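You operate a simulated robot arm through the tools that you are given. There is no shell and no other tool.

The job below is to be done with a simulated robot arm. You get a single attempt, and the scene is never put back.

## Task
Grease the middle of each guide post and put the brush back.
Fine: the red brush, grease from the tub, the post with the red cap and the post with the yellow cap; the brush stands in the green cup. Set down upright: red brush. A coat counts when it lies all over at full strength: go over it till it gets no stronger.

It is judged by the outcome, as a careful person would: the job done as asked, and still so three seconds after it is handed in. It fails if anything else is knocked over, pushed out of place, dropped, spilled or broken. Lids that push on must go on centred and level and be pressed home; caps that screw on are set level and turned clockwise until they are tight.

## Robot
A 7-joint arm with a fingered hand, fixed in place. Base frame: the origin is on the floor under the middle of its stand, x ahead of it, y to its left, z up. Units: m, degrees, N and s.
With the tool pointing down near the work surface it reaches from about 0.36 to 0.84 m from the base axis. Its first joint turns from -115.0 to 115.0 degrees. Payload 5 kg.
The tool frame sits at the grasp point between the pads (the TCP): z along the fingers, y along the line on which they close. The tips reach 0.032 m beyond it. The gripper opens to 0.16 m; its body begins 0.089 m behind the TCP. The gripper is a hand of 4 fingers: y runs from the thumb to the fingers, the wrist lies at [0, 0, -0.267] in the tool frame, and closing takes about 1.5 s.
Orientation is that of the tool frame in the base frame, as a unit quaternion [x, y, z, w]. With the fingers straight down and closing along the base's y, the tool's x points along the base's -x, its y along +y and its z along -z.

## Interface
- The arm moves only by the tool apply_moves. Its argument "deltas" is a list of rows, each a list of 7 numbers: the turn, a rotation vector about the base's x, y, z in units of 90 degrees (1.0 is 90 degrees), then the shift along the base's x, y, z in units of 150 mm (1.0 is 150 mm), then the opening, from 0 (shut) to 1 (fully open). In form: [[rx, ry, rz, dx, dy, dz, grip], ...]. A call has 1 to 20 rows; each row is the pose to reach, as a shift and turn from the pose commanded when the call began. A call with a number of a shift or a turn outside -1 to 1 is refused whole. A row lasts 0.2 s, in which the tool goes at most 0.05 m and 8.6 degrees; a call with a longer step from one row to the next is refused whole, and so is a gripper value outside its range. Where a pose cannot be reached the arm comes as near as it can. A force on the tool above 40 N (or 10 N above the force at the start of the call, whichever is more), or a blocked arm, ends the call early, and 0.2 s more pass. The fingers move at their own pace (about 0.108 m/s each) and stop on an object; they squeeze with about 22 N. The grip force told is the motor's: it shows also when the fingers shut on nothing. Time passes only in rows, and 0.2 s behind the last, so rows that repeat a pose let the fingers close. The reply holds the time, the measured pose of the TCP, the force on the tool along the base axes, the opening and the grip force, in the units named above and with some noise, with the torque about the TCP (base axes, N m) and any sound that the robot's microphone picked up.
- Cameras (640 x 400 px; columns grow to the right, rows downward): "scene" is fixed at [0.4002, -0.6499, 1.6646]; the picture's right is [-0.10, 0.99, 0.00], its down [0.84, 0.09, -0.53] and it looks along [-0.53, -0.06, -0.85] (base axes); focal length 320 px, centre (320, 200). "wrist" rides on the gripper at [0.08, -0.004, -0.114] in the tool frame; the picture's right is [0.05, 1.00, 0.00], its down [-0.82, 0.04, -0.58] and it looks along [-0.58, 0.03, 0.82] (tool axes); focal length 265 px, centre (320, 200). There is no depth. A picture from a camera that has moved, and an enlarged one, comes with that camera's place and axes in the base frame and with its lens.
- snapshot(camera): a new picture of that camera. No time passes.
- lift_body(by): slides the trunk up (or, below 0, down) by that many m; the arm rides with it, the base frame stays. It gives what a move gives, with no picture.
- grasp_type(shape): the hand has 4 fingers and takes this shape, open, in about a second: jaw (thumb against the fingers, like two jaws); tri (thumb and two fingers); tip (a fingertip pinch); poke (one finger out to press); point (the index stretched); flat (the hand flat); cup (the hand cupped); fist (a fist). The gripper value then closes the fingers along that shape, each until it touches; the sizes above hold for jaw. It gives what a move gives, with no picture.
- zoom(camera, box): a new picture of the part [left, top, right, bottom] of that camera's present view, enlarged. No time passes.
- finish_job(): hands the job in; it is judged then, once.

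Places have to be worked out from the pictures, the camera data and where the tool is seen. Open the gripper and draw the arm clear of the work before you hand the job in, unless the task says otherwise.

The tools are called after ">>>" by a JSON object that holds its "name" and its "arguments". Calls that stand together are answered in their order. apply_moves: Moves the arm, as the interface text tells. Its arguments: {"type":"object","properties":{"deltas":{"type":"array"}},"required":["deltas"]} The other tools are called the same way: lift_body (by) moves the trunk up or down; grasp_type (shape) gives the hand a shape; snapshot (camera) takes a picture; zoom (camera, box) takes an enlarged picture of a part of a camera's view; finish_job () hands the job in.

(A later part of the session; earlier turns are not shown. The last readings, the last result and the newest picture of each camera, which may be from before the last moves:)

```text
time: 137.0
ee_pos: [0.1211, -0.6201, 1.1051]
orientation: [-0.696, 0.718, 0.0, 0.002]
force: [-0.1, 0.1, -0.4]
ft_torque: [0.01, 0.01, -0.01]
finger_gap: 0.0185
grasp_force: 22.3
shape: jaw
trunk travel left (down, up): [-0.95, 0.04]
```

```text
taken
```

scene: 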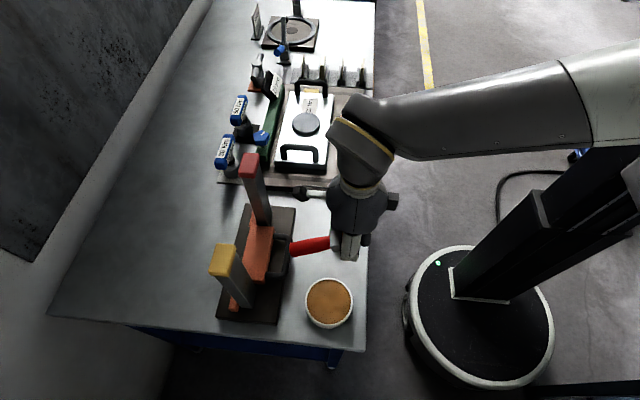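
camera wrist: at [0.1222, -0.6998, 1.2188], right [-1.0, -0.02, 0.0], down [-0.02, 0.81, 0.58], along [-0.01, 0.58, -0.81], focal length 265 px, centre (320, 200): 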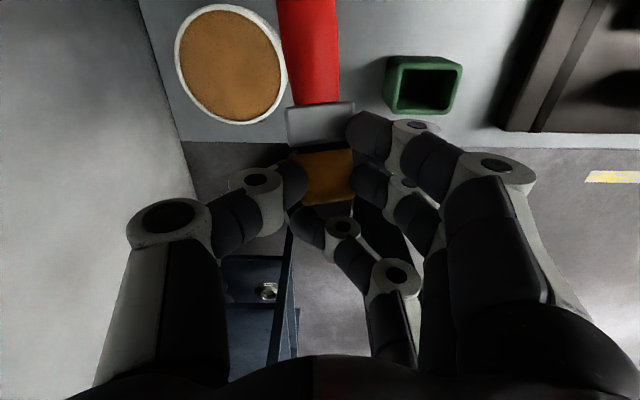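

The brush is now above the free strip between the cup and tub, handle toward -y. I'll shift 1 cm inward and lower it nearly to the table.

>>> {"name": "apply_moves", "arguments": {"deltas": [[0, 0, 0, 0, 0.03, -0.2, 0], [0, 0, 0, 0, 0.065, -0.4, 0], [0, 0, 0, 0, 0.065, -0.6, 0], [0, 0, 0, 0, 0.065, -0.8, 0], [0, 0, 0, 0, 0.065, -0.95, 0], [0, 0, 0, 0, 0.065, -0.95, 0]]}}

>>> {"name": "snapshot", "arguments": {"camera": "wrist"}}

>>> {"name": "zoom", "arguments": {"camera": "scene", "box": [260, 180, 400, 320]}}

```text
time: 138.4
ee_pos: [0.1218, -0.6098, 0.9624]
orientation: [-0.695, 0.719, 0.0, 0.002]
force: [0.0, -0.1, -0.3]
ft_torque: [-0.15, -0.02, 0.0]
finger_gap: 0.0154
grasp_force: 21.6
shape: jaw
trunk travel left (down, up): [-0.95, 0.04]
```

```text
taken
camera wrist: at [0.1226, -0.6894, 1.0761], right [-1.0, -0.02, 0.0], down [-0.02, 0.81, 0.58], along [-0.01, 0.58, -0.81], focal length 265 px, centre (320, 200)
```

wrist: 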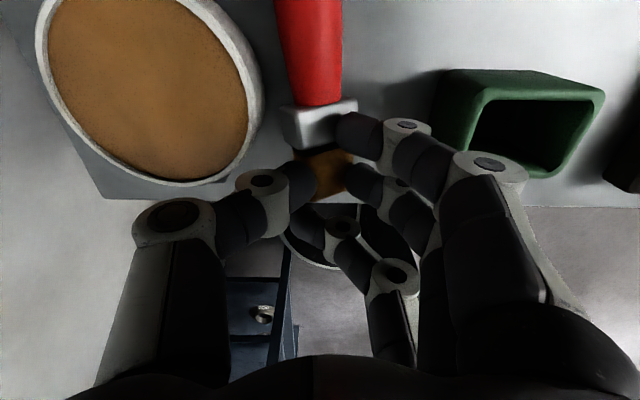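

```text
2.86 times, centred on (330, 250) of scene
camera zoom: at [0.4002, -0.6499, 1.6646], right [-0.1, 0.99, 0.0], down [0.84, 0.09, -0.53], along [-0.53, -0.06, -0.85], focal length 916 px, centre (291, 57)
```

zoom: 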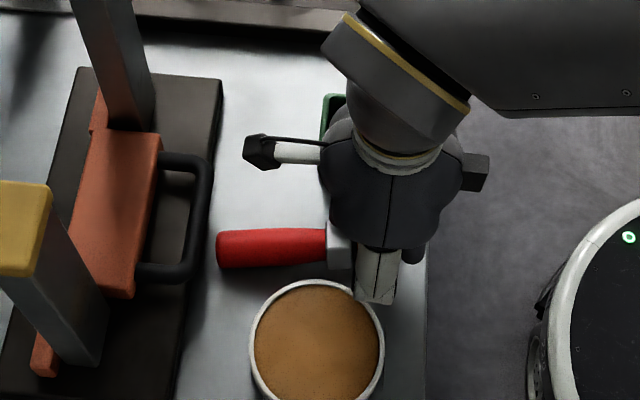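

The handle end may be just touching the table (slight torque). I'll lower the last 2 cm slowly.

>>> {"name": "apply_moves", "arguments": {"deltas": [[0, 0, 0, 0, 0, -0.04, 0], [0, 0, 0, 0, 0, -0.08, 0], [0, 0, 0, 0, 0, -0.12, 0], [0, 0, 0, 0, 0, -0.12, 0]]}}

>>> {"name": "snapshot", "arguments": {"camera": "wrist"}}

>>> {"name": "zoom", "arguments": {"camera": "scene", "box": [260, 180, 400, 320]}}

```text
time: 139.4
ee_pos: [0.1193, -0.6077, 0.9479]
orientation: [-0.694, 0.72, -0.002, 0.001]
force: [-1.2, 4.1, 33.3]
ft_torque: [-0.6, 0.13, -0.09]
finger_gap: 0.0135
grasp_force: 21.4
shape: jaw
trunk travel left (down, up): [-0.95, 0.04]
```

```text
taken
camera wrist: at [0.1208, -0.6881, 1.0621], right [-1.0, -0.02, 0.0], down [-0.01, 0.82, 0.58], along [-0.01, 0.58, -0.82], focal length 265 px, centre (320, 200)
```

wrist: 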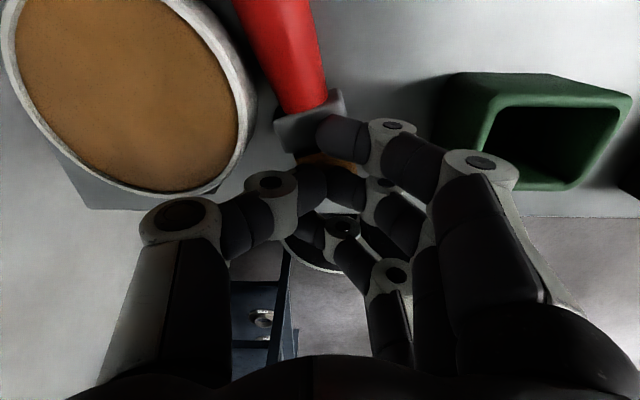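

```text
2.86 times, centred on (330, 250) of scene
camera zoom: at [0.4002, -0.6499, 1.6646], right [-0.1, 0.99, 0.0], down [0.84, 0.09, -0.53], along [-0.53, -0.06, -0.85], focal length 916 px, centre (291, 57)
```

zoom: 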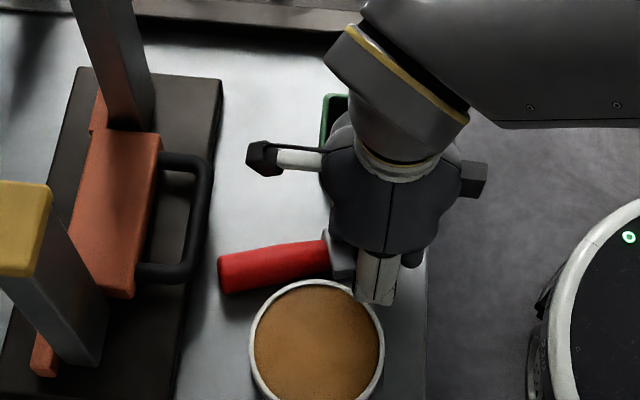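

There's 33 N of contact, so the brush is on the table and I pressed too far; the tub hasn't moved. I'll ease up a few millimetres and open the fingers slowly.

>>> {"name": "apply_moves", "arguments": {"deltas": [[0, 0, 0, 0, 0, 0.02, 0], [0, 0, 0, 0, 0, 0.03, 0]]}}

>>> {"name": "apply_moves", "arguments": {"deltas": [[0, 0, 0, 0, 0, 0, 0.1], [0, 0, 0, 0, 0, 0, 0.15], [0, 0, 0, 0, 0, 0, 0.2], [0, 0, 0, 0, 0, 0, 0.27], [0, 0, 0, 0, 0, 0, 0.3], [0, 0, 0, 0, 0, 0, 0.3]]}}

>>> {"name": "snapshot", "arguments": {"camera": "wrist"}}

>>> {"name": "zoom", "arguments": {"camera": "scene", "box": [260, 180, 400, 320]}}

```text
time: 140.0
ee_pos: [0.1202, -0.6085, 0.9484]
orientation: [-0.694, 0.72, 0.0, 0.002]
force: [-0.7, -3.2, 15.1]
ft_torque: [-0.54, 0.05, -0.01]
finger_gap: 0.0127
grasp_force: 21.8
shape: jaw
trunk travel left (down, up): [-0.95, 0.04]
```

```text
time: 141.4
ee_pos: [0.1213, -0.6082, 0.9491]
orientation: [-0.694, 0.72, 0.0, 0.003]
force: [-0.7, 0.0, -0.1]
ft_torque: [-0.02, -0.02, -0.01]
finger_gap: 0.0478
grasp_force: 0.1
shape: jaw
trunk travel left (down, up): [-0.95, 0.04]
```

```text
taken
camera wrist: at [0.1217, -0.6881, 1.0616], right [-1.0, -0.02, 0.0], down [-0.01, 0.81, 0.58], along [-0.01, 0.58, -0.81], focal length 265 px, centre (320, 200)
```

wrist: 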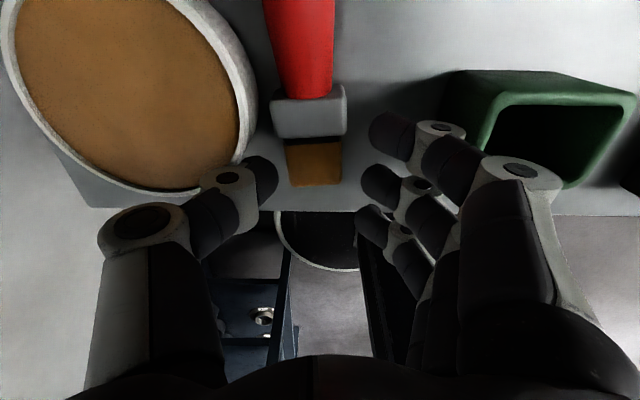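

```text
2.86 times, centred on (330, 250) of scene
camera zoom: at [0.4002, -0.6499, 1.6646], right [-0.1, 0.99, 0.0], down [0.84, 0.09, -0.53], along [-0.53, -0.06, -0.85], focal length 916 px, centre (291, 57)
```

zoom: 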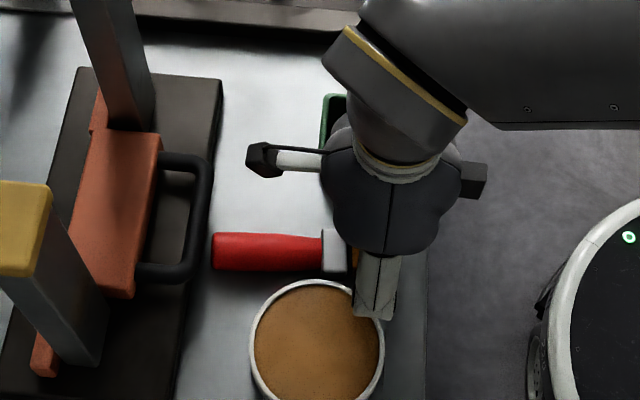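

The brush now lies flat between the cup and tub, at about x 0.13. It's a bit close to the tub for the thumb, so I'll nudge the handle end toward -x with the thumb; first I'll raise the hand, yaw back and open it.

>>> {"name": "apply_moves", "arguments": {"deltas": [[0, 0, 0, 0, 0, 0.15, 0.3], [0, 0, 0, 0, 0, 0.4, 0.3], [0, 0, 0, 0, 0, 0.7, 0.3], [0, 0, 0, 0, 0, 0.95, 0.3], [0, 0, 0, 0, 0, 0.95, 0.3]]}}

>>> {"name": "apply_moves", "arguments": {"deltas": [[0, 0, -0.09, 0.03, -0.01, 0, 0.6], [0, 0, -0.18, 0.06, -0.02, 0, 0.8], [0, 0, -0.27, 0.1, -0.03, 0, 1], [0, 0, -0.36, 0.15, -0.05, 0, 1], [0, 0, -0.45, 0.2, -0.07, 0, 1], [0, 0, -0.54, 0.25, -0.09, 0, 1], [0, 0, -0.63, 0.3, -0.1, 0, 1], [0, 0, -0.72, 0.35, -0.11, 0, 1], [0, 0, -0.81, 0.36, -0.11, 0, 1], [0, 0, -0.9, 0.36, -0.11, 0, 1], [0, 0, -0.98, 0.36, -0.11, 0, 1], [0, 0, -0.98, 0.36, -0.11, 0, 1]]}}

>>> {"name": "snapshot", "arguments": {"camera": "wrist"}}

>>> {"name": "zoom", "arguments": {"camera": "scene", "box": [240, 190, 400, 340]}}

```text
time: 142.6
ee_pos: [0.1202, -0.6101, 1.0916]
orientation: [-0.695, 0.719, 0.0, 0.004]
force: [-0.9, -0.2, 0.3]
ft_torque: [0.03, 0.02, -0.03]
finger_gap: 0.0479
grasp_force: 0.1
shape: jaw
trunk travel left (down, up): [-0.95, 0.04]
```

```text
time: 145.2
ee_pos: [0.1756, -0.6276, 1.0933]
orientation: [0.003, 1.0, -0.002, 0.001]
force: [-0.6, 0.7, 0.4]
ft_torque: [-0.02, 0.01, 0.0]
finger_gap: 0.1597
grasp_force: 0.1
shape: jaw
trunk travel left (down, up): [-0.95, 0.04]
```

```text
taken
camera wrist: at [0.0945, -0.6289, 1.2055], right [-0.05, 1.0, 0.0], down [0.81, 0.04, 0.58], along [0.58, 0.02, -0.81], focal length 265 px, centre (320, 200)
```

wrist: 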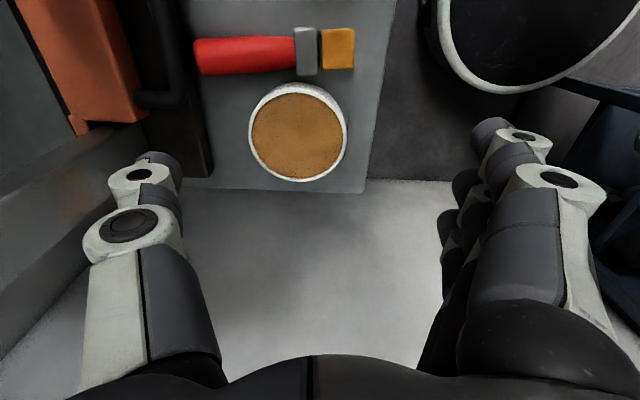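

```text
2.67 times, centred on (320, 265) of scene
camera zoom: at [0.4002, -0.6499, 1.6646], right [-0.1, 0.99, 0.0], down [0.84, 0.09, -0.53], along [-0.53, -0.06, -0.85], focal length 855 px, centre (320, 27)
```

zoom: 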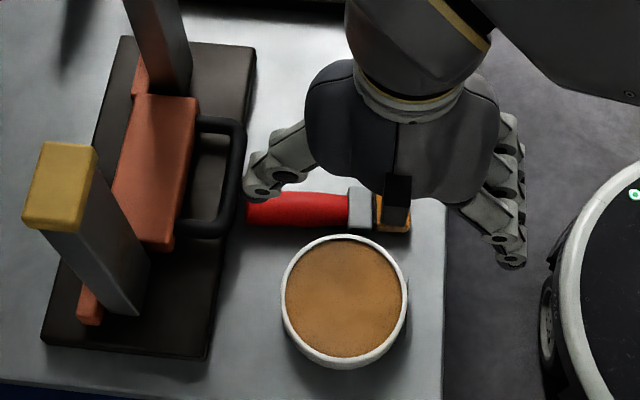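

From here the handle's axis is at x≈0.134, and the thumb would come down just on its +x side, clear of the tub. I'll lower and push the handle end about 3 cm toward -x.

>>> {"name": "apply_moves", "arguments": {"deltas": [[0, 0, 0, 0, 0, -0.25, 1], [0, 0, 0, 0, 0, -0.5, 1], [0, 0, 0, 0, 0, -0.75, 1], [0, 0, 0, 0, 0, -0.9, 1], [0, 0, 0, 0, 0, -0.98, 1], [0, 0, 0, 0, 0, -0.98, 1]]}}

>>> {"name": "zoom", "arguments": {"camera": "scene", "box": [240, 190, 400, 340]}}

>>> {"name": "snapshot", "arguments": {"camera": "wrist"}}

```text
time: 146.6
ee_pos: [0.1744, -0.6267, 0.945]
orientation: [0.002, 1.0, -0.002, 0.001]
force: [-0.5, -0.4, 0.5]
ft_torque: [0.01, -0.03, -0.03]
finger_gap: 0.16
grasp_force: 0.0
shape: jaw
trunk travel left (down, up): [-0.95, 0.04]
```

```text
2.67 times, centred on (320, 265) of scene
camera zoom: at [0.4002, -0.6499, 1.6646], right [-0.1, 0.99, 0.0], down [0.84, 0.09, -0.53], along [-0.53, -0.06, -0.85], focal length 855 px, centre (320, 27)
```

zoom: 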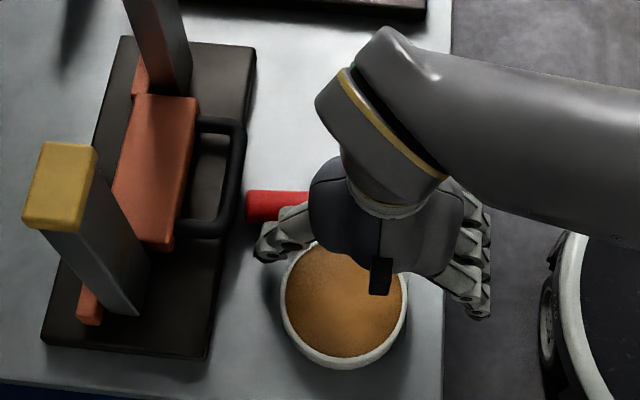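

```text
taken
camera wrist: at [0.0944, -0.6287, 1.0581], right [-0.05, 1.0, 0.0], down [0.81, 0.04, 0.58], along [0.58, 0.02, -0.81], focal length 265 px, centre (320, 200)
```

wrist: 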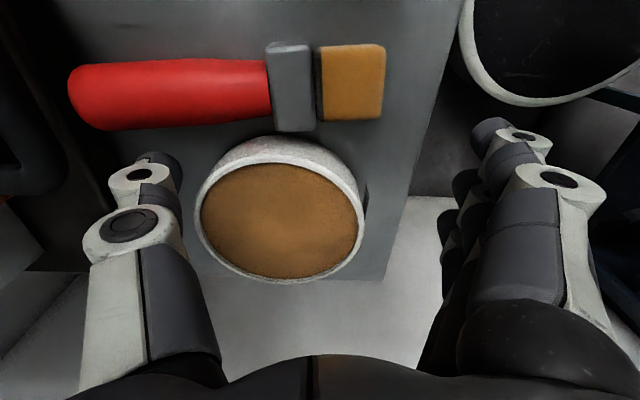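

The thumb is just beside the handle. I'll push toward -x slowly.

>>> {"name": "apply_moves", "arguments": {"deltas": [[0, 0, 0, -0.05, 0, 0, 1], [0, 0, 0, -0.1, 0, 0, 1], [0, 0, 0, -0.15, 0, 0, 1], [0, 0, 0, -0.2, 0, 0, 1], [0, 0, 0, -0.25, 0, 0, 1], [0, 0, 0, -0.29, 0, 0, 1], [0, 0, 0, -0.29, 0, 0, 1]]}}

>>> {"name": "snapshot", "arguments": {"camera": "wrist"}}

>>> {"name": "zoom", "arguments": {"camera": "scene", "box": [240, 190, 400, 340]}}

```text
time: 148.2
ee_pos: [0.1319, -0.6278, 0.9468]
orientation: [0.002, 1.0, -0.001, 0.002]
force: [0.2, 0.8, -0.3]
ft_torque: [0.0, 0.03, -0.02]
finger_gap: 0.1601
grasp_force: 0.0
shape: jaw
trunk travel left (down, up): [-0.95, 0.04]
```

```text
taken
camera wrist: at [0.0512, -0.6293, 1.0584], right [-0.05, 1.0, 0.0], down [0.81, 0.04, 0.58], along [0.58, 0.02, -0.81], focal length 265 px, centre (320, 200)
```

wrist: 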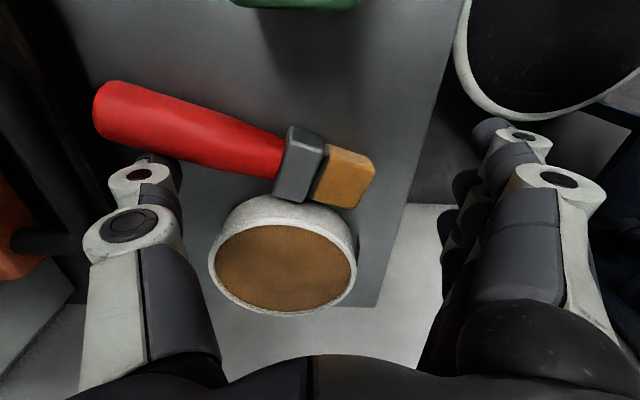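

```text
2.67 times, centred on (320, 265) of scene
camera zoom: at [0.4002, -0.6499, 1.6646], right [-0.1, 0.99, 0.0], down [0.84, 0.09, -0.53], along [-0.53, -0.06, -0.85], focal length 855 px, centre (320, 27)
```

zoom: 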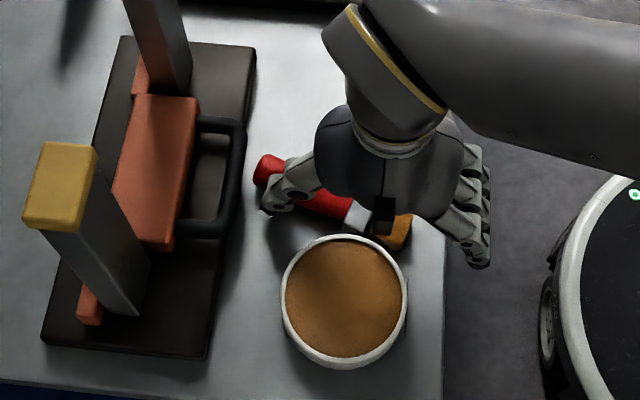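

The handle swung to a diagonal and now lies well clear on both sides: its centre is about (0.113, -0.70), pointing 15° off +y, and the tub hasn't moved. I'll back the thumb off, raise, yaw to match the handle and come over it.

>>> {"name": "apply_moves", "arguments": {"deltas": [[0, 0, 0, 0.06, 0, 0.02, 1], [0, 0, 0, 0.08, 0, 0.2, 1], [0, 0, 0, 0.08, 0, 0.45, 1], [0, 0, 0, 0.08, 0, 0.7, 1], [0, 0, 0, 0.08, 0, 0.95, 1], [0, 0, 0, 0.08, 0, 0.95, 0.8]]}}

>>> {"name": "apply_moves", "arguments": {"deltas": [[0, 0, 0.09, -0.02, -0.05, 0, 0.5], [0, 0, 0.18, -0.05, -0.1, 0, 0.37], [0, 0, 0.27, -0.08, -0.15, 0, 0.37], [0, 0, 0.36, -0.1, -0.2, 0, 0.37], [0, 0, 0.45, -0.13, -0.25, 0, 0.37], [0, 0, 0.54, -0.16, -0.3, 0, 0.37], [0, 0, 0.63, -0.18, -0.35, 0, 0.37], [0, 0, 0.72, -0.2, -0.42, 0, 0.37], [0, 0, 0.8, -0.2, -0.48, 0, 0.37], [0, 0, 0.829, -0.2, -0.48, 0, 0.37], [0, 0, 0.829, -0.2, -0.48, 0, 0.37]]}}

>>> {"name": "snapshot", "arguments": {"camera": "wrist"}}

>>> {"name": "zoom", "arguments": {"camera": "scene", "box": [240, 190, 400, 340]}}

```text
time: 149.6
ee_pos: [0.144, -0.6259, 1.0887]
orientation: [0.002, 1.0, -0.002, 0.002]
force: [-0.3, 0.3, 0.0]
ft_torque: [-0.05, 0.0, -0.02]
finger_gap: 0.1284
grasp_force: 0.2
shape: jaw
trunk travel left (down, up): [-0.95, 0.04]
```

```text
time: 152.0
ee_pos: [0.1124, -0.6978, 1.0878]
orientation: [-0.605, 0.797, -0.001, 0.002]
force: [-0.3, -0.1, -0.6]
ft_torque: [-0.01, -0.01, 0.0]
finger_gap: 0.0598
grasp_force: 0.1
shape: jaw
trunk travel left (down, up): [-0.95, 0.04]
```

```text
taken
camera wrist: at [0.0957, -0.7762, 1.201], right [-0.98, 0.22, 0.0], down [0.18, 0.8, 0.58], along [0.13, 0.57, -0.81], focal length 265 px, centre (320, 200)
```

wrist: 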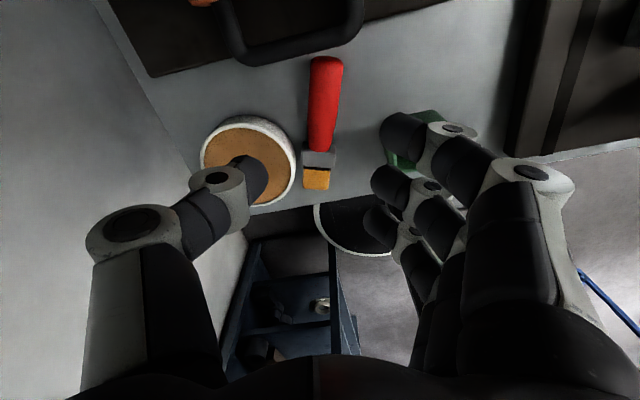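

```text
2.67 times, centred on (320, 265) of scene
camera zoom: at [0.4002, -0.6499, 1.6646], right [-0.1, 0.99, 0.0], down [0.84, 0.09, -0.53], along [-0.53, -0.06, -0.85], focal length 855 px, centre (320, 27)
```

zoom: 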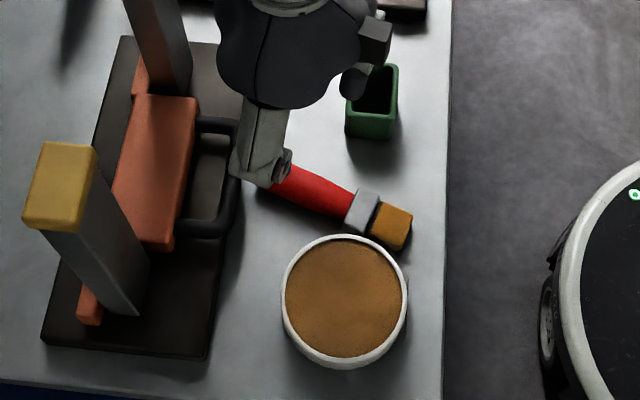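

The hand is aligned with the handle (within 3 mm) and centred along it. I'll descend to grip height.

>>> {"name": "apply_moves", "arguments": {"deltas": [[0, 0, 0, 0, 0, -0.25, 0.37], [0, 0, 0, 0, 0, -0.5, 0.37], [0, 0, 0, 0, 0, -0.7, 0.37], [0, 0, 0, 0, 0, -0.85, 0.37], [0, 0, 0, 0, 0, -0.9, 0.37], [0, 0, 0, 0, 0, -0.9, 0.37]]}}

>>> {"name": "snapshot", "arguments": {"camera": "wrist"}}

>>> {"name": "zoom", "arguments": {"camera": "scene", "box": [240, 190, 400, 340]}}

```text
time: 153.4
ee_pos: [0.1129, -0.6975, 0.9525]
orientation: [-0.605, 0.796, -0.001, 0.002]
force: [-0.8, -0.1, -0.3]
ft_torque: [0.0, 0.0, 0.0]
finger_gap: 0.0596
grasp_force: 0.1
shape: jaw
trunk travel left (down, up): [-0.95, 0.04]
```

```text
taken
camera wrist: at [0.0956, -0.7757, 1.0661], right [-0.98, 0.22, 0.0], down [0.18, 0.8, 0.58], along [0.13, 0.56, -0.81], focal length 265 px, centre (320, 200)
```

wrist: 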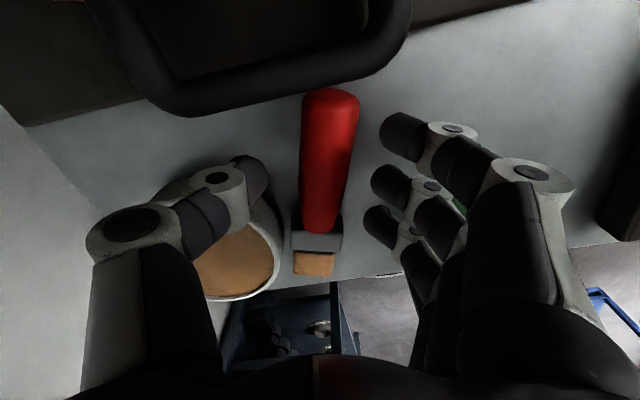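

```text
2.67 times, centred on (320, 265) of scene
camera zoom: at [0.4002, -0.6499, 1.6646], right [-0.1, 0.99, 0.0], down [0.84, 0.09, -0.53], along [-0.53, -0.06, -0.85], focal length 855 px, centre (320, 27)
```

zoom: 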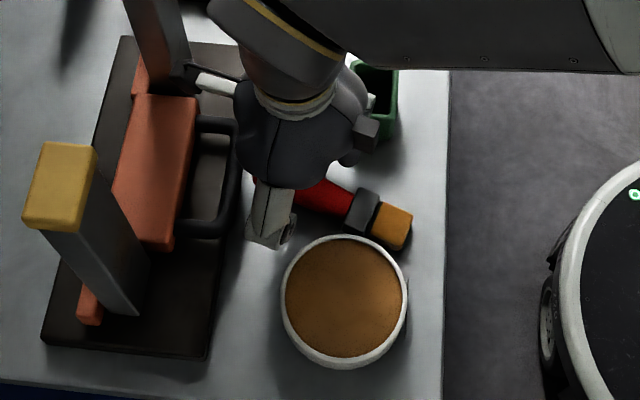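

The handle is straight between the digits, about 5 mm toward the finger side. I'll correct that, lower the last 12 mm and close.

>>> {"name": "apply_moves", "arguments": {"deltas": [[0, 0, 0, -0.03, 0.008, -0.04, 0.37], [0, 0, 0, -0.03, 0.008, -0.08, 0.37], [0, 0, 0, -0.03, 0.008, -0.08, 0.3], [0, 0, 0, -0.03, 0.008, -0.08, 0.25], [0, 0, 0, -0.03, 0.008, -0.08, 0.2], [0, 0, 0, -0.03, 0.008, -0.08, 0.15], [0, 0, 0, -0.03, 0.008, -0.08, 0.1], [0, 0, 0, -0.03, 0.008, -0.08, 0.05], [0, 0, 0, -0.03, 0.008, -0.08, 0], [0, 0, 0, -0.03, 0.008, -0.08, 0]]}}

>>> {"name": "snapshot", "arguments": {"camera": "wrist"}}

```text
time: 155.6
ee_pos: [0.1106, -0.6976, 0.9405]
orientation: [-0.604, 0.797, 0.0, 0.003]
force: [-0.3, 0.3, -0.6]
ft_torque: [0.01, 0.0, -0.02]
finger_gap: 0.0246
grasp_force: 22.5
shape: jaw
trunk travel left (down, up): [-0.95, 0.04]
```

```text
taken
camera wrist: at [0.0911, -0.7746, 1.054], right [-0.98, 0.22, 0.0], down [0.18, 0.8, 0.58], along [0.13, 0.57, -0.81], focal length 265 px, centre (320, 200)
```

wrist: 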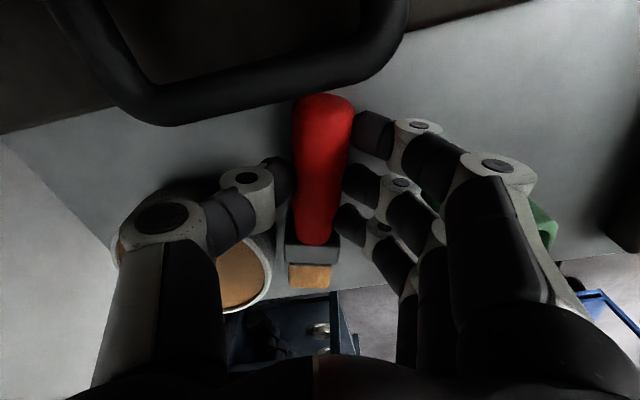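

The handle is firmly pinched again (gap 25 mm, 22.5 N). I'll lift it straight up and check that it follows.

>>> {"name": "apply_moves", "arguments": {"deltas": [[0, 0, 0, 0, 0, 0.1, 0], [0, 0, 0, 0, 0, 0.25, 0], [0, 0, 0, 0, 0.05, 0.45, 0], [0, 0, 0, 0, 0.1, 0.7, 0], [0, 0, 0, 0, 0.2, 0.9, 0], [0, 0, 0, 0, 0.3, 1.0, 0], [0, 0, 0, 0, 0.3, 1.0, 0]]}}

>>> {"name": "snapshot", "arguments": {"camera": "wrist"}}

>>> {"name": "snapshot", "arguments": {"camera": "scene"}}

```text
time: 157.2
ee_pos: [0.1081, -0.6522, 1.0905]
orientation: [-0.604, 0.797, 0.0, 0.003]
force: [0.5, -0.1, -0.9]
ft_torque: [0.02, 0.01, 0.01]
finger_gap: 0.0241
grasp_force: 22.4
shape: jaw
trunk travel left (down, up): [-0.95, 0.04]
```

```text
taken
camera wrist: at [0.0908, -0.7293, 1.2035], right [-0.98, 0.22, 0.0], down [0.18, 0.79, 0.58], along [0.13, 0.57, -0.81], focal length 265 px, centre (320, 200)
```

wrist: 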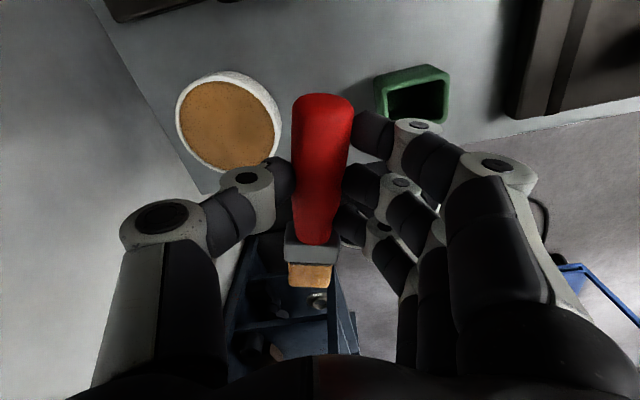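

```text
taken
```

scene: 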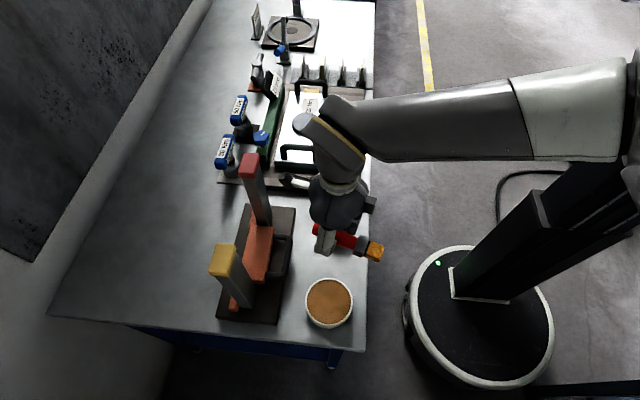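

The brush is held well and the bristles are still grease-coloured. I'll look closely at the yellow post to see what the first contact left.

>>> {"name": "zoom", "arguments": {"camera": "scene", "box": [200, 230, 270, 320]}}

>>> {"name": "zoom", "arguments": {"camera": "scene", "box": [230, 140, 290, 240]}}

```text
4.44 times, centred on (235, 275) of scene
camera zoom: at [0.4002, -0.6499, 1.6646], right [-0.1, 0.99, 0.0], down [0.84, 0.09, -0.53], along [-0.53, -0.06, -0.85], focal length 1424 px, centre (698, -133)
```

zoom: 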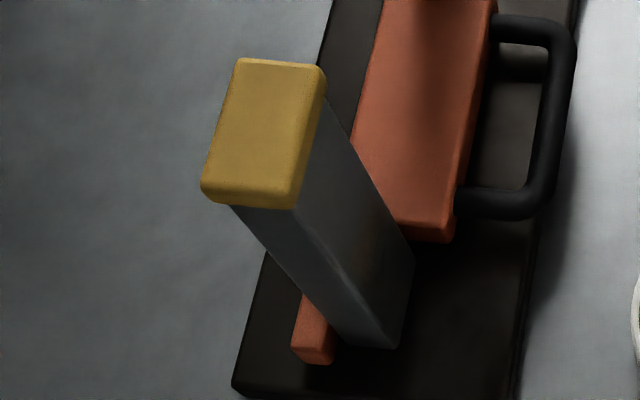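

```text
4.00 times, centred on (260, 190) of scene
camera zoom: at [0.4002, -0.6499, 1.6646], right [-0.1, 0.99, 0.0], down [0.84, 0.09, -0.53], along [-0.53, -0.06, -0.85], focal length 1282 px, centre (560, 240)
```

zoom: 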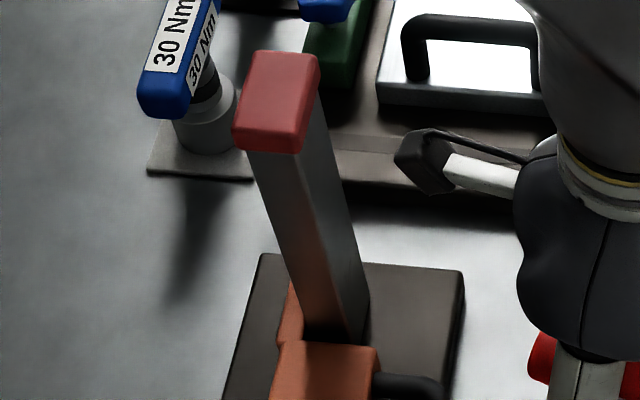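

The tint is only on the -x side of the yellow post's +y face, so each face needs real coverage. I'll yaw the hand to the diagonal pose (brush pointing +x, -y), which now has more reach thanks to the raised trunk.

>>> {"name": "apply_moves", "arguments": {"deltas": [[0, 0, -0.09, 0, 0.02, 0.02, 0], [0, 0, -0.18, 0, 0.04, 0.04, 0], [0, 0, -0.27, 0, 0.06, 0.06, 0], [0, 0, -0.36, 0, 0.08, 0.08, 0], [0, 0, -0.45, 0, 0.1, 0.1, 0], [0, 0, -0.54, 0, 0.1, 0.1, 0], [0, 0, -0.63, 0, 0.1, 0.1, 0], [0, 0, -0.72, 0, 0.1, 0.1, 0], [0, 0, -0.81, 0, 0.1, 0.1, 0], [0, 0, -0.9, 0, 0.1, 0.1, 0], [0, 0, -0.9, 0, 0.1, 0.1, 0]]}}

>>> {"name": "apply_moves", "arguments": {"deltas": [[0, 0, -0.09, 0, 0, 0, 0], [0, 0, -0.18, 0, 0, 0, 0], [0, 0, -0.27, 0, 0, 0, 0], [0, 0, -0.36, 0, 0, 0, 0], [0, 0, -0.43, 0, 0, 0, 0], [0, 0, -0.43, 0, 0, 0, 0]]}}

>>> {"name": "snapshot", "arguments": {"camera": "wrist"}}

>>> {"name": "snapshot", "arguments": {"camera": "scene"}}

```text
time: 159.6
ee_pos: [0.11, -0.6376, 1.105]
orientation: [0.058, 0.998, -0.003, 0.002]
force: [0.1, -0.1, -1.7]
ft_torque: [-0.04, 0.04, -0.01]
finger_gap: 0.0246
grasp_force: 22.0
shape: jaw
trunk travel left (down, up): [-0.95, 0.04]
```

```text
time: 161.0
ee_pos: [0.1085, -0.637, 1.1067]
orientation: [0.385, 0.923, -0.002, 0.0]
force: [-0.4, -0.2, -1.2]
ft_torque: [0.01, 0.03, 0.01]
finger_gap: 0.0244
grasp_force: 22.1
shape: jaw
trunk travel left (down, up): [-0.95, 0.04]
```

```text
taken
camera wrist: at [0.0502, -0.5812, 1.2189], right [0.68, 0.74, 0.0], down [0.6, -0.55, 0.58], along [0.43, -0.39, -0.81], focal length 265 px, centre (320, 200)
```

wrist: 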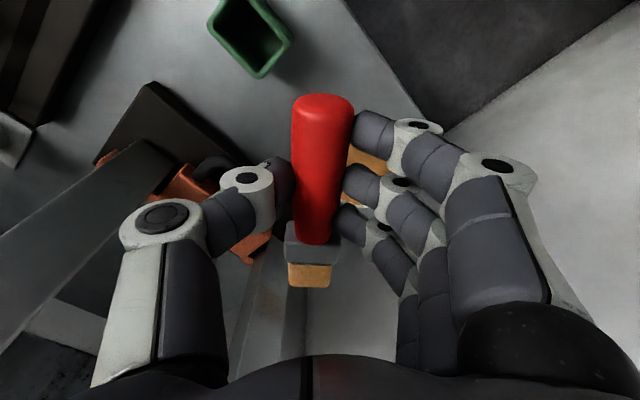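

```text
taken
```

scene: 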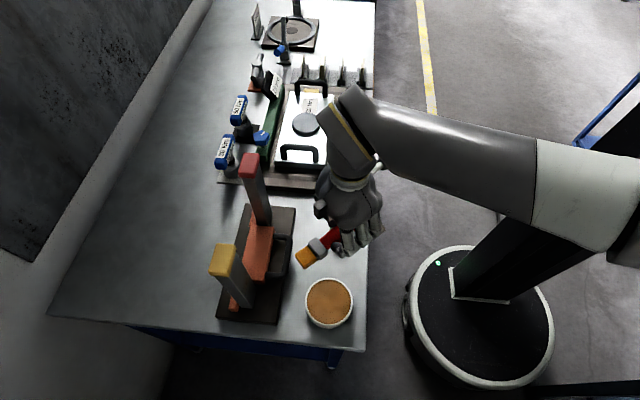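

Same diagonal pose as before, brush steady. I'll zoom in to calibrate the bristle position in this grip.

>>> {"name": "zoom", "arguments": {"camera": "scene", "box": [270, 210, 370, 310]}}

>>> {"name": "zoom", "arguments": {"camera": "wrist", "box": [250, 190, 390, 330]}}

```text
4.00 times, centred on (320, 260) of scene
camera zoom: at [0.4002, -0.6499, 1.6646], right [-0.1, 0.99, 0.0], down [0.84, 0.09, -0.53], along [-0.53, -0.06, -0.85], focal length 1282 px, centre (320, -40)
```

zoom: 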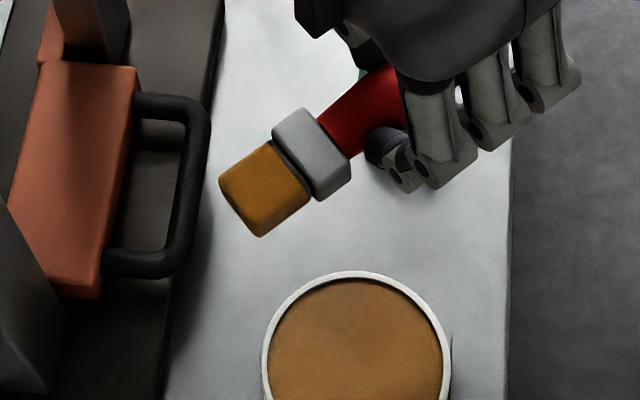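

```text
2.86 times, centred on (320, 260) of wrist
camera zoom: at [0.0502, -0.5812, 1.2189], right [0.68, 0.74, 0.0], down [0.6, -0.55, 0.58], along [0.43, -0.39, -0.81], focal length 758 px, centre (320, 29)
```

zoom: 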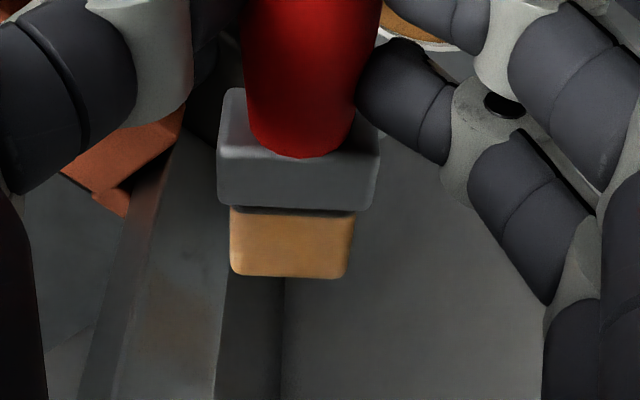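

The bristle block is now 28 mm wide horizontally with its end about 102 mm from the TCP. I'll move it in front of the yellow post's +y face, 2 cm short of contact.

>>> {"name": "apply_moves", "arguments": {"deltas": [[0, 0, 0, 0.1, -0.1, -0.1, 0], [0, 0, 0, 0.18, -0.2, -0.2, 0], [0, 0, 0, 0.23, -0.3, -0.32, 0], [0, 0, 0, 0.23, -0.42, -0.32, 0], [0, 0, 0, 0.23, -0.5, -0.32, 0], [0, 0, 0, 0.23, -0.5, -0.32, 0]]}}

>>> {"name": "zoom", "arguments": {"camera": "wrist", "box": [230, 190, 410, 370]}}

>>> {"name": "zoom", "arguments": {"camera": "scene", "box": [200, 220, 310, 330]}}

```text
time: 162.4
ee_pos: [0.144, -0.711, 1.0576]
orientation: [0.385, 0.923, -0.003, 0.001]
force: [0.1, 0.2, -1.0]
ft_torque: [-0.01, 0.0, 0.0]
finger_gap: 0.0242
grasp_force: 22.0
shape: jaw
trunk travel left (down, up): [-0.95, 0.04]
```

```text
2.22 times, centred on (320, 280) of wrist
camera zoom: at [0.0847, -0.6565, 1.1711], right [0.67, 0.74, 0.0], down [0.6, -0.55, 0.58], along [0.43, -0.39, -0.81], focal length 590 px, centre (320, 22)
```

zoom: 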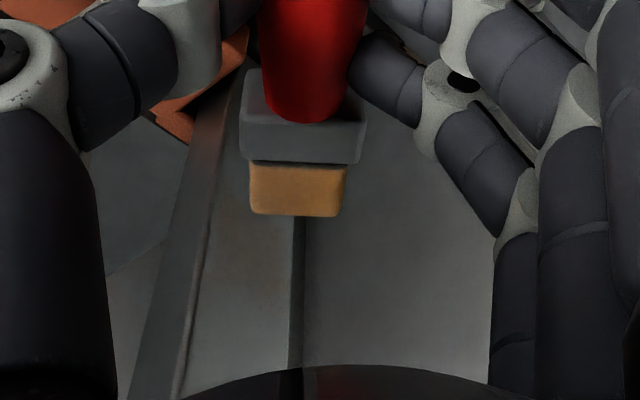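

```text
3.64 times, centred on (255, 275) of scene
camera zoom: at [0.4002, -0.6499, 1.6646], right [-0.1, 0.99, 0.0], down [0.84, 0.09, -0.53], along [-0.53, -0.06, -0.85], focal length 1165 px, centre (556, -73)
```

zoom: 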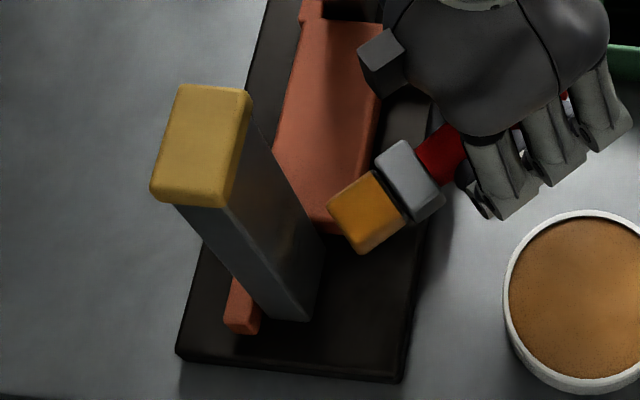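

The bristles are in front of the +y face. I'll approach 22 mm, then in 2 mm steps to a light contact.

>>> {"name": "apply_moves", "arguments": {"deltas": [[0, 0, 0, 0, -0.07, 0, 0], [0, 0, 0, 0, -0.14, 0, 0], [0, 0, 0, 0, -0.14, 0, 0]]}}

>>> {"name": "apply_moves", "arguments": {"deltas": [[0, 0, 0, 0, -0.013, 0, 0], [0, 0, 0, 0, -0.013, 0, 0]]}}

>>> {"name": "apply_moves", "arguments": {"deltas": [[0, 0, 0, 0, -0.013, 0, 0], [0, 0, 0, 0, -0.013, 0, 0]]}}

```text
time: 163.2
ee_pos: [0.1424, -0.7313, 1.0575]
orientation: [0.385, 0.923, -0.003, 0.001]
force: [-1.1, 8.4, -1.3]
ft_torque: [0.19, 0.06, 0.39]
finger_gap: 0.0239
grasp_force: 22.6
shape: jaw
trunk travel left (down, up): [-0.95, 0.04]
```

```text
time: 163.8
ee_pos: [0.144, -0.7347, 1.0581]
orientation: [0.384, 0.923, -0.003, 0.0]
force: [-2.2, 7.1, -0.6]
ft_torque: [0.2, 0.03, 0.36]
finger_gap: 0.0236
grasp_force: 22.1
shape: jaw
trunk travel left (down, up): [-0.95, 0.04]
```

```text
time: 164.4
ee_pos: [0.1427, -0.7358, 1.0589]
orientation: [0.386, 0.922, -0.002, 0.001]
force: [-3.4, 11.0, -1.2]
ft_torque: [0.26, 0.03, 0.4]
finger_gap: 0.0236
grasp_force: 22.3
shape: jaw
trunk travel left (down, up): [-0.95, 0.04]
```

Contact came about 5 mm earlier than estimated and force is 11 N now. I'll back off 4 mm and look.

>>> {"name": "apply_moves", "arguments": {"deltas": [[0, 0, 0, 0, 0.027, 0, 0], [0, 0, 0, 0, 0.027, 0, 0]]}}

>>> {"name": "zoom", "arguments": {"camera": "wrist", "box": [230, 190, 410, 370]}}

>>> {"name": "zoom", "arguments": {"camera": "scene", "box": [200, 220, 310, 330]}}

```text
time: 165.0
ee_pos: [0.1437, -0.733, 1.0581]
orientation: [0.385, 0.923, -0.002, 0.001]
force: [0.3, -0.4, -0.8]
ft_torque: [0.01, 0.04, 0.01]
finger_gap: 0.0234
grasp_force: 21.8
shape: jaw
trunk travel left (down, up): [-0.95, 0.04]
```

```text
2.22 times, centred on (320, 280) of wrist
camera zoom: at [0.0846, -0.6772, 1.171], right [0.67, 0.74, 0.0], down [0.6, -0.55, 0.58], along [0.43, -0.39, -0.81], focal length 590 px, centre (320, 22)
```

zoom: 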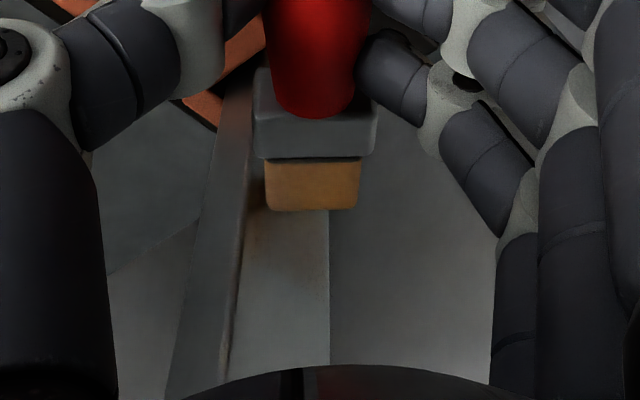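

```text
3.64 times, centred on (255, 275) of scene
camera zoom: at [0.4002, -0.6499, 1.6646], right [-0.1, 0.99, 0.0], down [0.84, 0.09, -0.53], along [-0.53, -0.06, -0.85], focal length 1165 px, centre (556, -73)
```

zoom: 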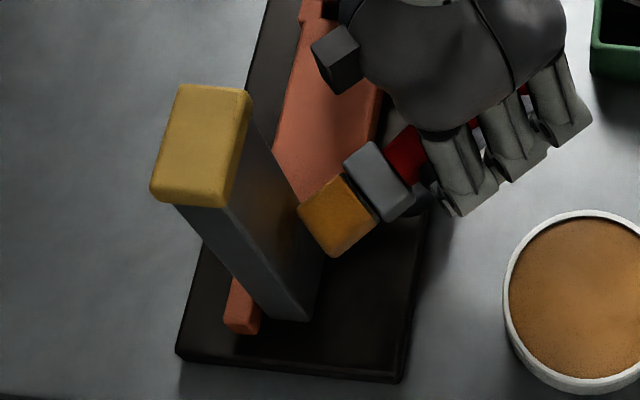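

Light contact is near TCP y -0.734, and brown is building up near the -x edge of the face. I'll make one gentle sweep toward +x at this height, staying on the face.

>>> {"name": "apply_moves", "arguments": {"deltas": [[0, 0, 0, 0, -0.012, 0, 0], [0, 0, 0, 0.04, -0.012, 0, 0], [0, 0, 0, 0.08, -0.012, 0, 0], [0, 0, 0, 0.12, -0.012, 0, 0], [0, 0, 0, 0.16, -0.012, 0, 0], [0, 0, 0, 0.12, -0.012, 0, 0], [0, 0, 0, 0.08, -0.012, 0, 0], [0, 0, 0, 0.04, -0.012, 0, 0], [0, 0, 0, 0, -0.012, 0, 0]]}}

>>> {"name": "zoom", "arguments": {"camera": "wrist", "box": [230, 190, 410, 370]}}

>>> {"name": "zoom", "arguments": {"camera": "scene", "box": [200, 220, 310, 330]}}

```text
time: 167.0
ee_pos: [0.1429, -0.7336, 1.0586]
orientation: [0.386, 0.922, -0.002, 0.001]
force: [0.4, 1.8, -1.2]
ft_torque: [0.07, -0.02, 0.2]
finger_gap: 0.0237
grasp_force: 22.3
shape: jaw
trunk travel left (down, up): [-0.95, 0.04]
```

```text
2.22 times, centred on (320, 280) of wrist
camera zoom: at [0.0839, -0.6787, 1.1712], right [0.67, 0.74, 0.0], down [0.6, -0.55, 0.58], along [0.43, -0.39, -0.81], focal length 590 px, centre (320, 22)
```

zoom: 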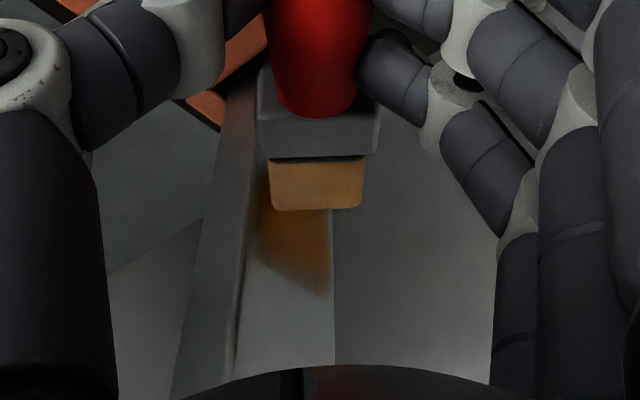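

```text
3.64 times, centred on (255, 275) of scene
camera zoom: at [0.4002, -0.6499, 1.6646], right [-0.1, 0.99, 0.0], down [0.84, 0.09, -0.53], along [-0.53, -0.06, -0.85], focal length 1165 px, centre (556, -73)
```

zoom: 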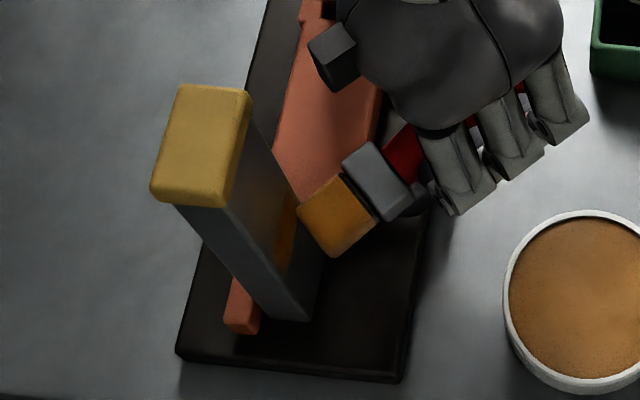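

The coat is now clearly visible: a solid brown band on the +y face up to about z 1.05, with only 1.8 N of force. I'll repeat sweeps at higher and lower heights.

>>> {"name": "apply_moves", "arguments": {"deltas": [[0, 0, 0, 0, 0, 0.06, 0], [0, 0, 0, 0, 0, 0.13, 0], [0, 0, 0, 0.04, 0, 0.13, 0], [0, 0, 0, 0.08, 0, 0.13, 0], [0, 0, 0, 0.12, 0, 0.13, 0], [0, 0, 0, 0.16, 0, 0.13, 0], [0, 0, 0, 0.16, 0, 0.2, 0], [0, 0, 0, 0.12, 0, 0.2, 0], [0, 0, 0, 0.08, 0, 0.2, 0], [0, 0, 0, 0.04, 0, 0.2, 0], [0, 0, 0, 0, 0, 0.2, 0]]}}

>>> {"name": "zoom", "arguments": {"camera": "wrist", "box": [230, 190, 410, 370]}}

>>> {"name": "zoom", "arguments": {"camera": "scene", "box": [200, 220, 310, 330]}}

```text
time: 169.4
ee_pos: [0.1427, -0.7344, 1.0874]
orientation: [0.385, 0.923, -0.003, 0.0]
force: [0.2, 2.5, -1.0]
ft_torque: [0.06, -0.01, 0.2]
finger_gap: 0.0235
grasp_force: 21.8
shape: jaw
trunk travel left (down, up): [-0.95, 0.04]
```

```text
2.22 times, centred on (320, 280) of wrist
camera zoom: at [0.0838, -0.6789, 1.2009], right [0.67, 0.74, 0.0], down [0.6, -0.55, 0.58], along [0.43, -0.39, -0.81], focal length 590 px, centre (320, 22)
```

zoom: 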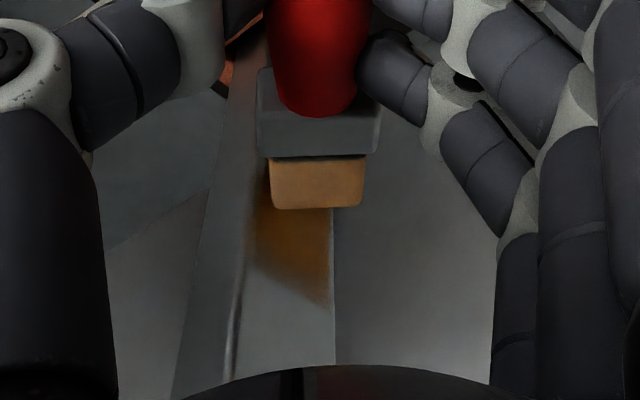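

```text
3.64 times, centred on (255, 275) of scene
camera zoom: at [0.4002, -0.6499, 1.6646], right [-0.1, 0.99, 0.0], down [0.84, 0.09, -0.53], along [-0.53, -0.06, -0.85], focal length 1165 px, centre (556, -73)
```

zoom: 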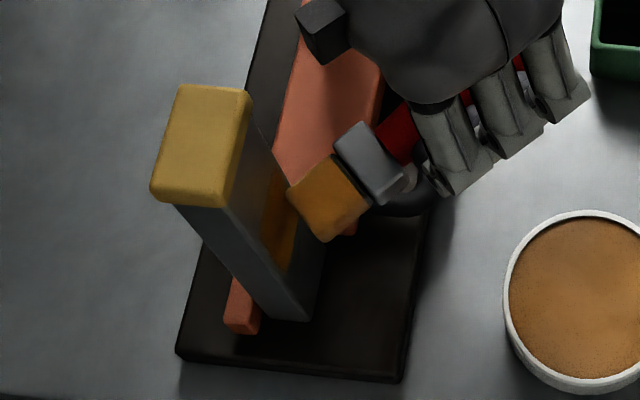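

The coat follows the brush cleanly up to about z 1.08. Now the lower part of the middle zone, down to about z 0.98.

>>> {"name": "apply_moves", "arguments": {"deltas": [[0, 0, 0, 0, 0, -0.1, 0], [0, 0, 0, 0, 0, -0.2, 0], [0, 0, 0, 0, 0, -0.3, 0], [0, 0, 0, 0.04, 0, -0.3, 0], [0, 0, 0, 0.08, 0, -0.3, 0], [0, 0, 0, 0.12, 0, -0.3, 0], [0, 0, 0, 0.16, 0, -0.3, 0], [0, 0, 0, 0.16, 0, -0.4, 0], [0, 0, 0, 0.12, 0, -0.4, 0], [0, 0, 0, 0.08, 0, -0.4, 0], [0, 0, 0, 0.04, 0, -0.4, 0], [0, 0, 0, 0, 0, -0.4, 0], [0, 0, 0, 0, 0, -0.48, 0], [0, 0, 0, 0.04, 0, -0.48, 0], [0, 0, 0, 0.08, 0, -0.48, 0], [0, 0, 0, 0.12, 0, -0.48, 0], [0, 0, 0, 0.16, 0, -0.48, 0], [0, 0, 0, 0.16, 0, -0.4, 0]]}}

>>> {"name": "zoom", "arguments": {"camera": "wrist", "box": [230, 190, 410, 370]}}

>>> {"name": "zoom", "arguments": {"camera": "scene", "box": [200, 220, 310, 330]}}

```text
time: 173.2
ee_pos: [0.1689, -0.7348, 1.0269]
orientation: [0.385, 0.923, -0.003, 0.002]
force: [0.2, 1.9, -1.2]
ft_torque: [0.06, 0.0, 0.08]
finger_gap: 0.0238
grasp_force: 22.0
shape: jaw
trunk travel left (down, up): [-0.95, 0.04]
```

```text
2.22 times, centred on (320, 280) of wrist
camera zoom: at [0.1091, -0.6786, 1.1409], right [0.67, 0.74, 0.0], down [0.6, -0.55, 0.58], along [0.43, -0.39, -0.81], focal length 590 px, centre (320, 22)
```

zoom: 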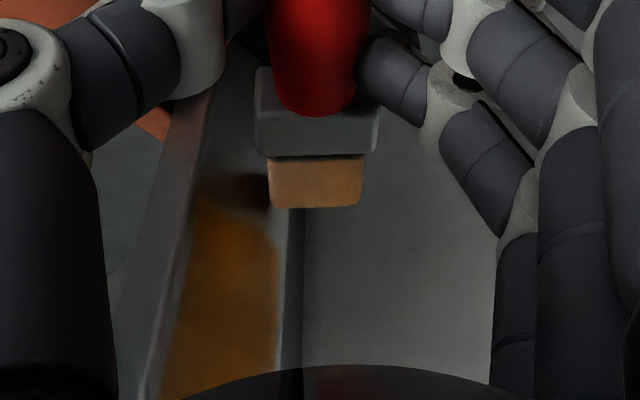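

```text
3.64 times, centred on (255, 275) of scene
camera zoom: at [0.4002, -0.6499, 1.6646], right [-0.1, 0.99, 0.0], down [0.84, 0.09, -0.53], along [-0.53, -0.06, -0.85], focal length 1165 px, centre (556, -73)
```

zoom: 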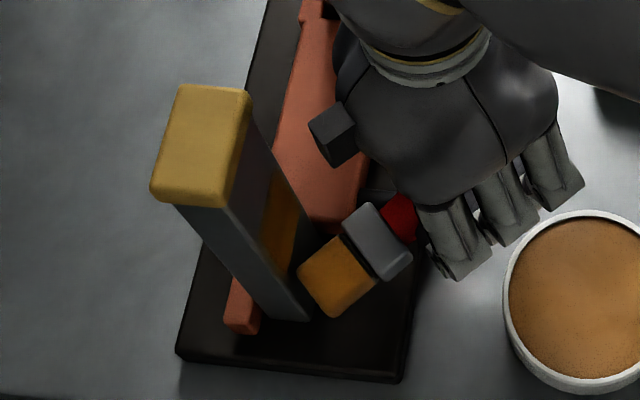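

The band is solid between z 0.98 and 1.08. I'll go over the whole face a second time to bring it to full strength.

>>> {"name": "apply_moves", "arguments": {"deltas": [[0, 0, 0, 0.01, 0, -0.07, 0], [0, 0, 0, -0.05, 0, -0.07, 0], [0, 0, 0, -0.11, 0, -0.07, 0], [0, 0, 0, -0.165, 0, -0.06, 0], [0, 0, 0, -0.165, 0, 0.03, 0], [0, 0, 0, -0.11, 0, 0.03, 0], [0, 0, 0, -0.05, 0, 0.03, 0], [0, 0, 0, 0.01, 0, 0.03, 0], [0, 0, 0, 0.01, 0, 0.13, 0], [0, 0, 0, -0.05, 0, 0.13, 0], [0, 0, 0, -0.11, 0, 0.13, 0], [0, 0, 0, -0.165, 0, 0.13, 0], [0, 0, 0, -0.165, 0, 0.24, 0], [0, 0, 0, -0.11, 0, 0.24, 0], [0, 0, 0, -0.05, 0, 0.24, 0], [0, 0, 0, 0.01, 0, 0.24, 0], [0, 0, 0, 0.01, 0, 0.35, 0], [0, 0, 0, -0.05, 0, 0.35, 0], [0, 0, 0, -0.11, 0, 0.35, 0], [0, 0, 0, -0.165, 0, 0.35, 0]]}}

>>> {"name": "apply_moves", "arguments": {"deltas": [[0, 0, 0, 0, 0.05, 0, 0], [0, 0, 0, 0, 0.15, 0, 0], [0, 0, 0, 0, 0.3, 0, 0], [0, 0, 0, 0, 0.4, 0, 0], [0, 0, 0, 0, 0.4, 0, 0]]}}

>>> {"name": "zoom", "arguments": {"camera": "scene", "box": [200, 230, 290, 330]}}

>>> {"name": "snapshot", "arguments": {"camera": "wrist"}}

```text
time: 177.4
ee_pos: [0.1421, -0.7348, 1.0793]
orientation: [0.385, 0.923, -0.003, 0.0]
force: [0.2, 1.4, -0.9]
ft_torque: [0.04, 0.05, 0.16]
finger_gap: 0.0234
grasp_force: 22.5
shape: jaw
trunk travel left (down, up): [-0.95, 0.04]
```

```text
time: 178.6
ee_pos: [0.1429, -0.6749, 1.08]
orientation: [0.385, 0.923, -0.001, 0.001]
force: [-0.4, -0.1, -1.2]
ft_torque: [0.02, 0.03, 0.03]
finger_gap: 0.0235
grasp_force: 22.0
shape: jaw
trunk travel left (down, up): [-0.95, 0.04]
```

```text
4.00 times, centred on (245, 280) of scene
camera zoom: at [0.4002, -0.6499, 1.6646], right [-0.1, 0.99, 0.0], down [0.84, 0.09, -0.53], along [-0.53, -0.06, -0.85], focal length 1282 px, centre (620, -120)
```

zoom: 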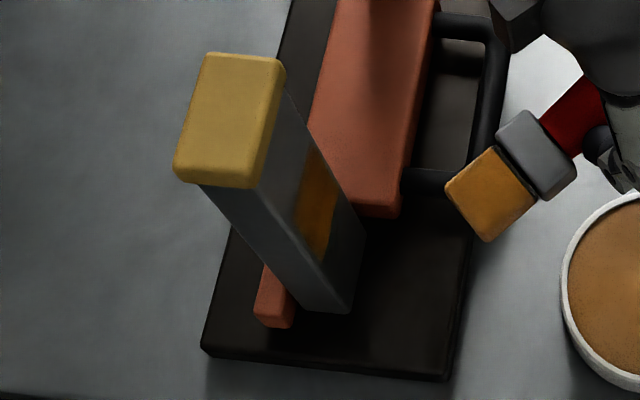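

```text
taken
camera wrist: at [0.0836, -0.619, 1.1932], right [0.67, 0.74, 0.0], down [0.6, -0.55, 0.58], along [0.43, -0.39, -0.81], focal length 265 px, centre (320, 200)
```

wrist: 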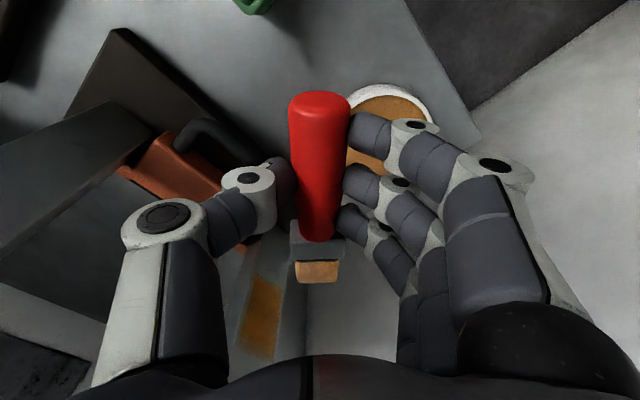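

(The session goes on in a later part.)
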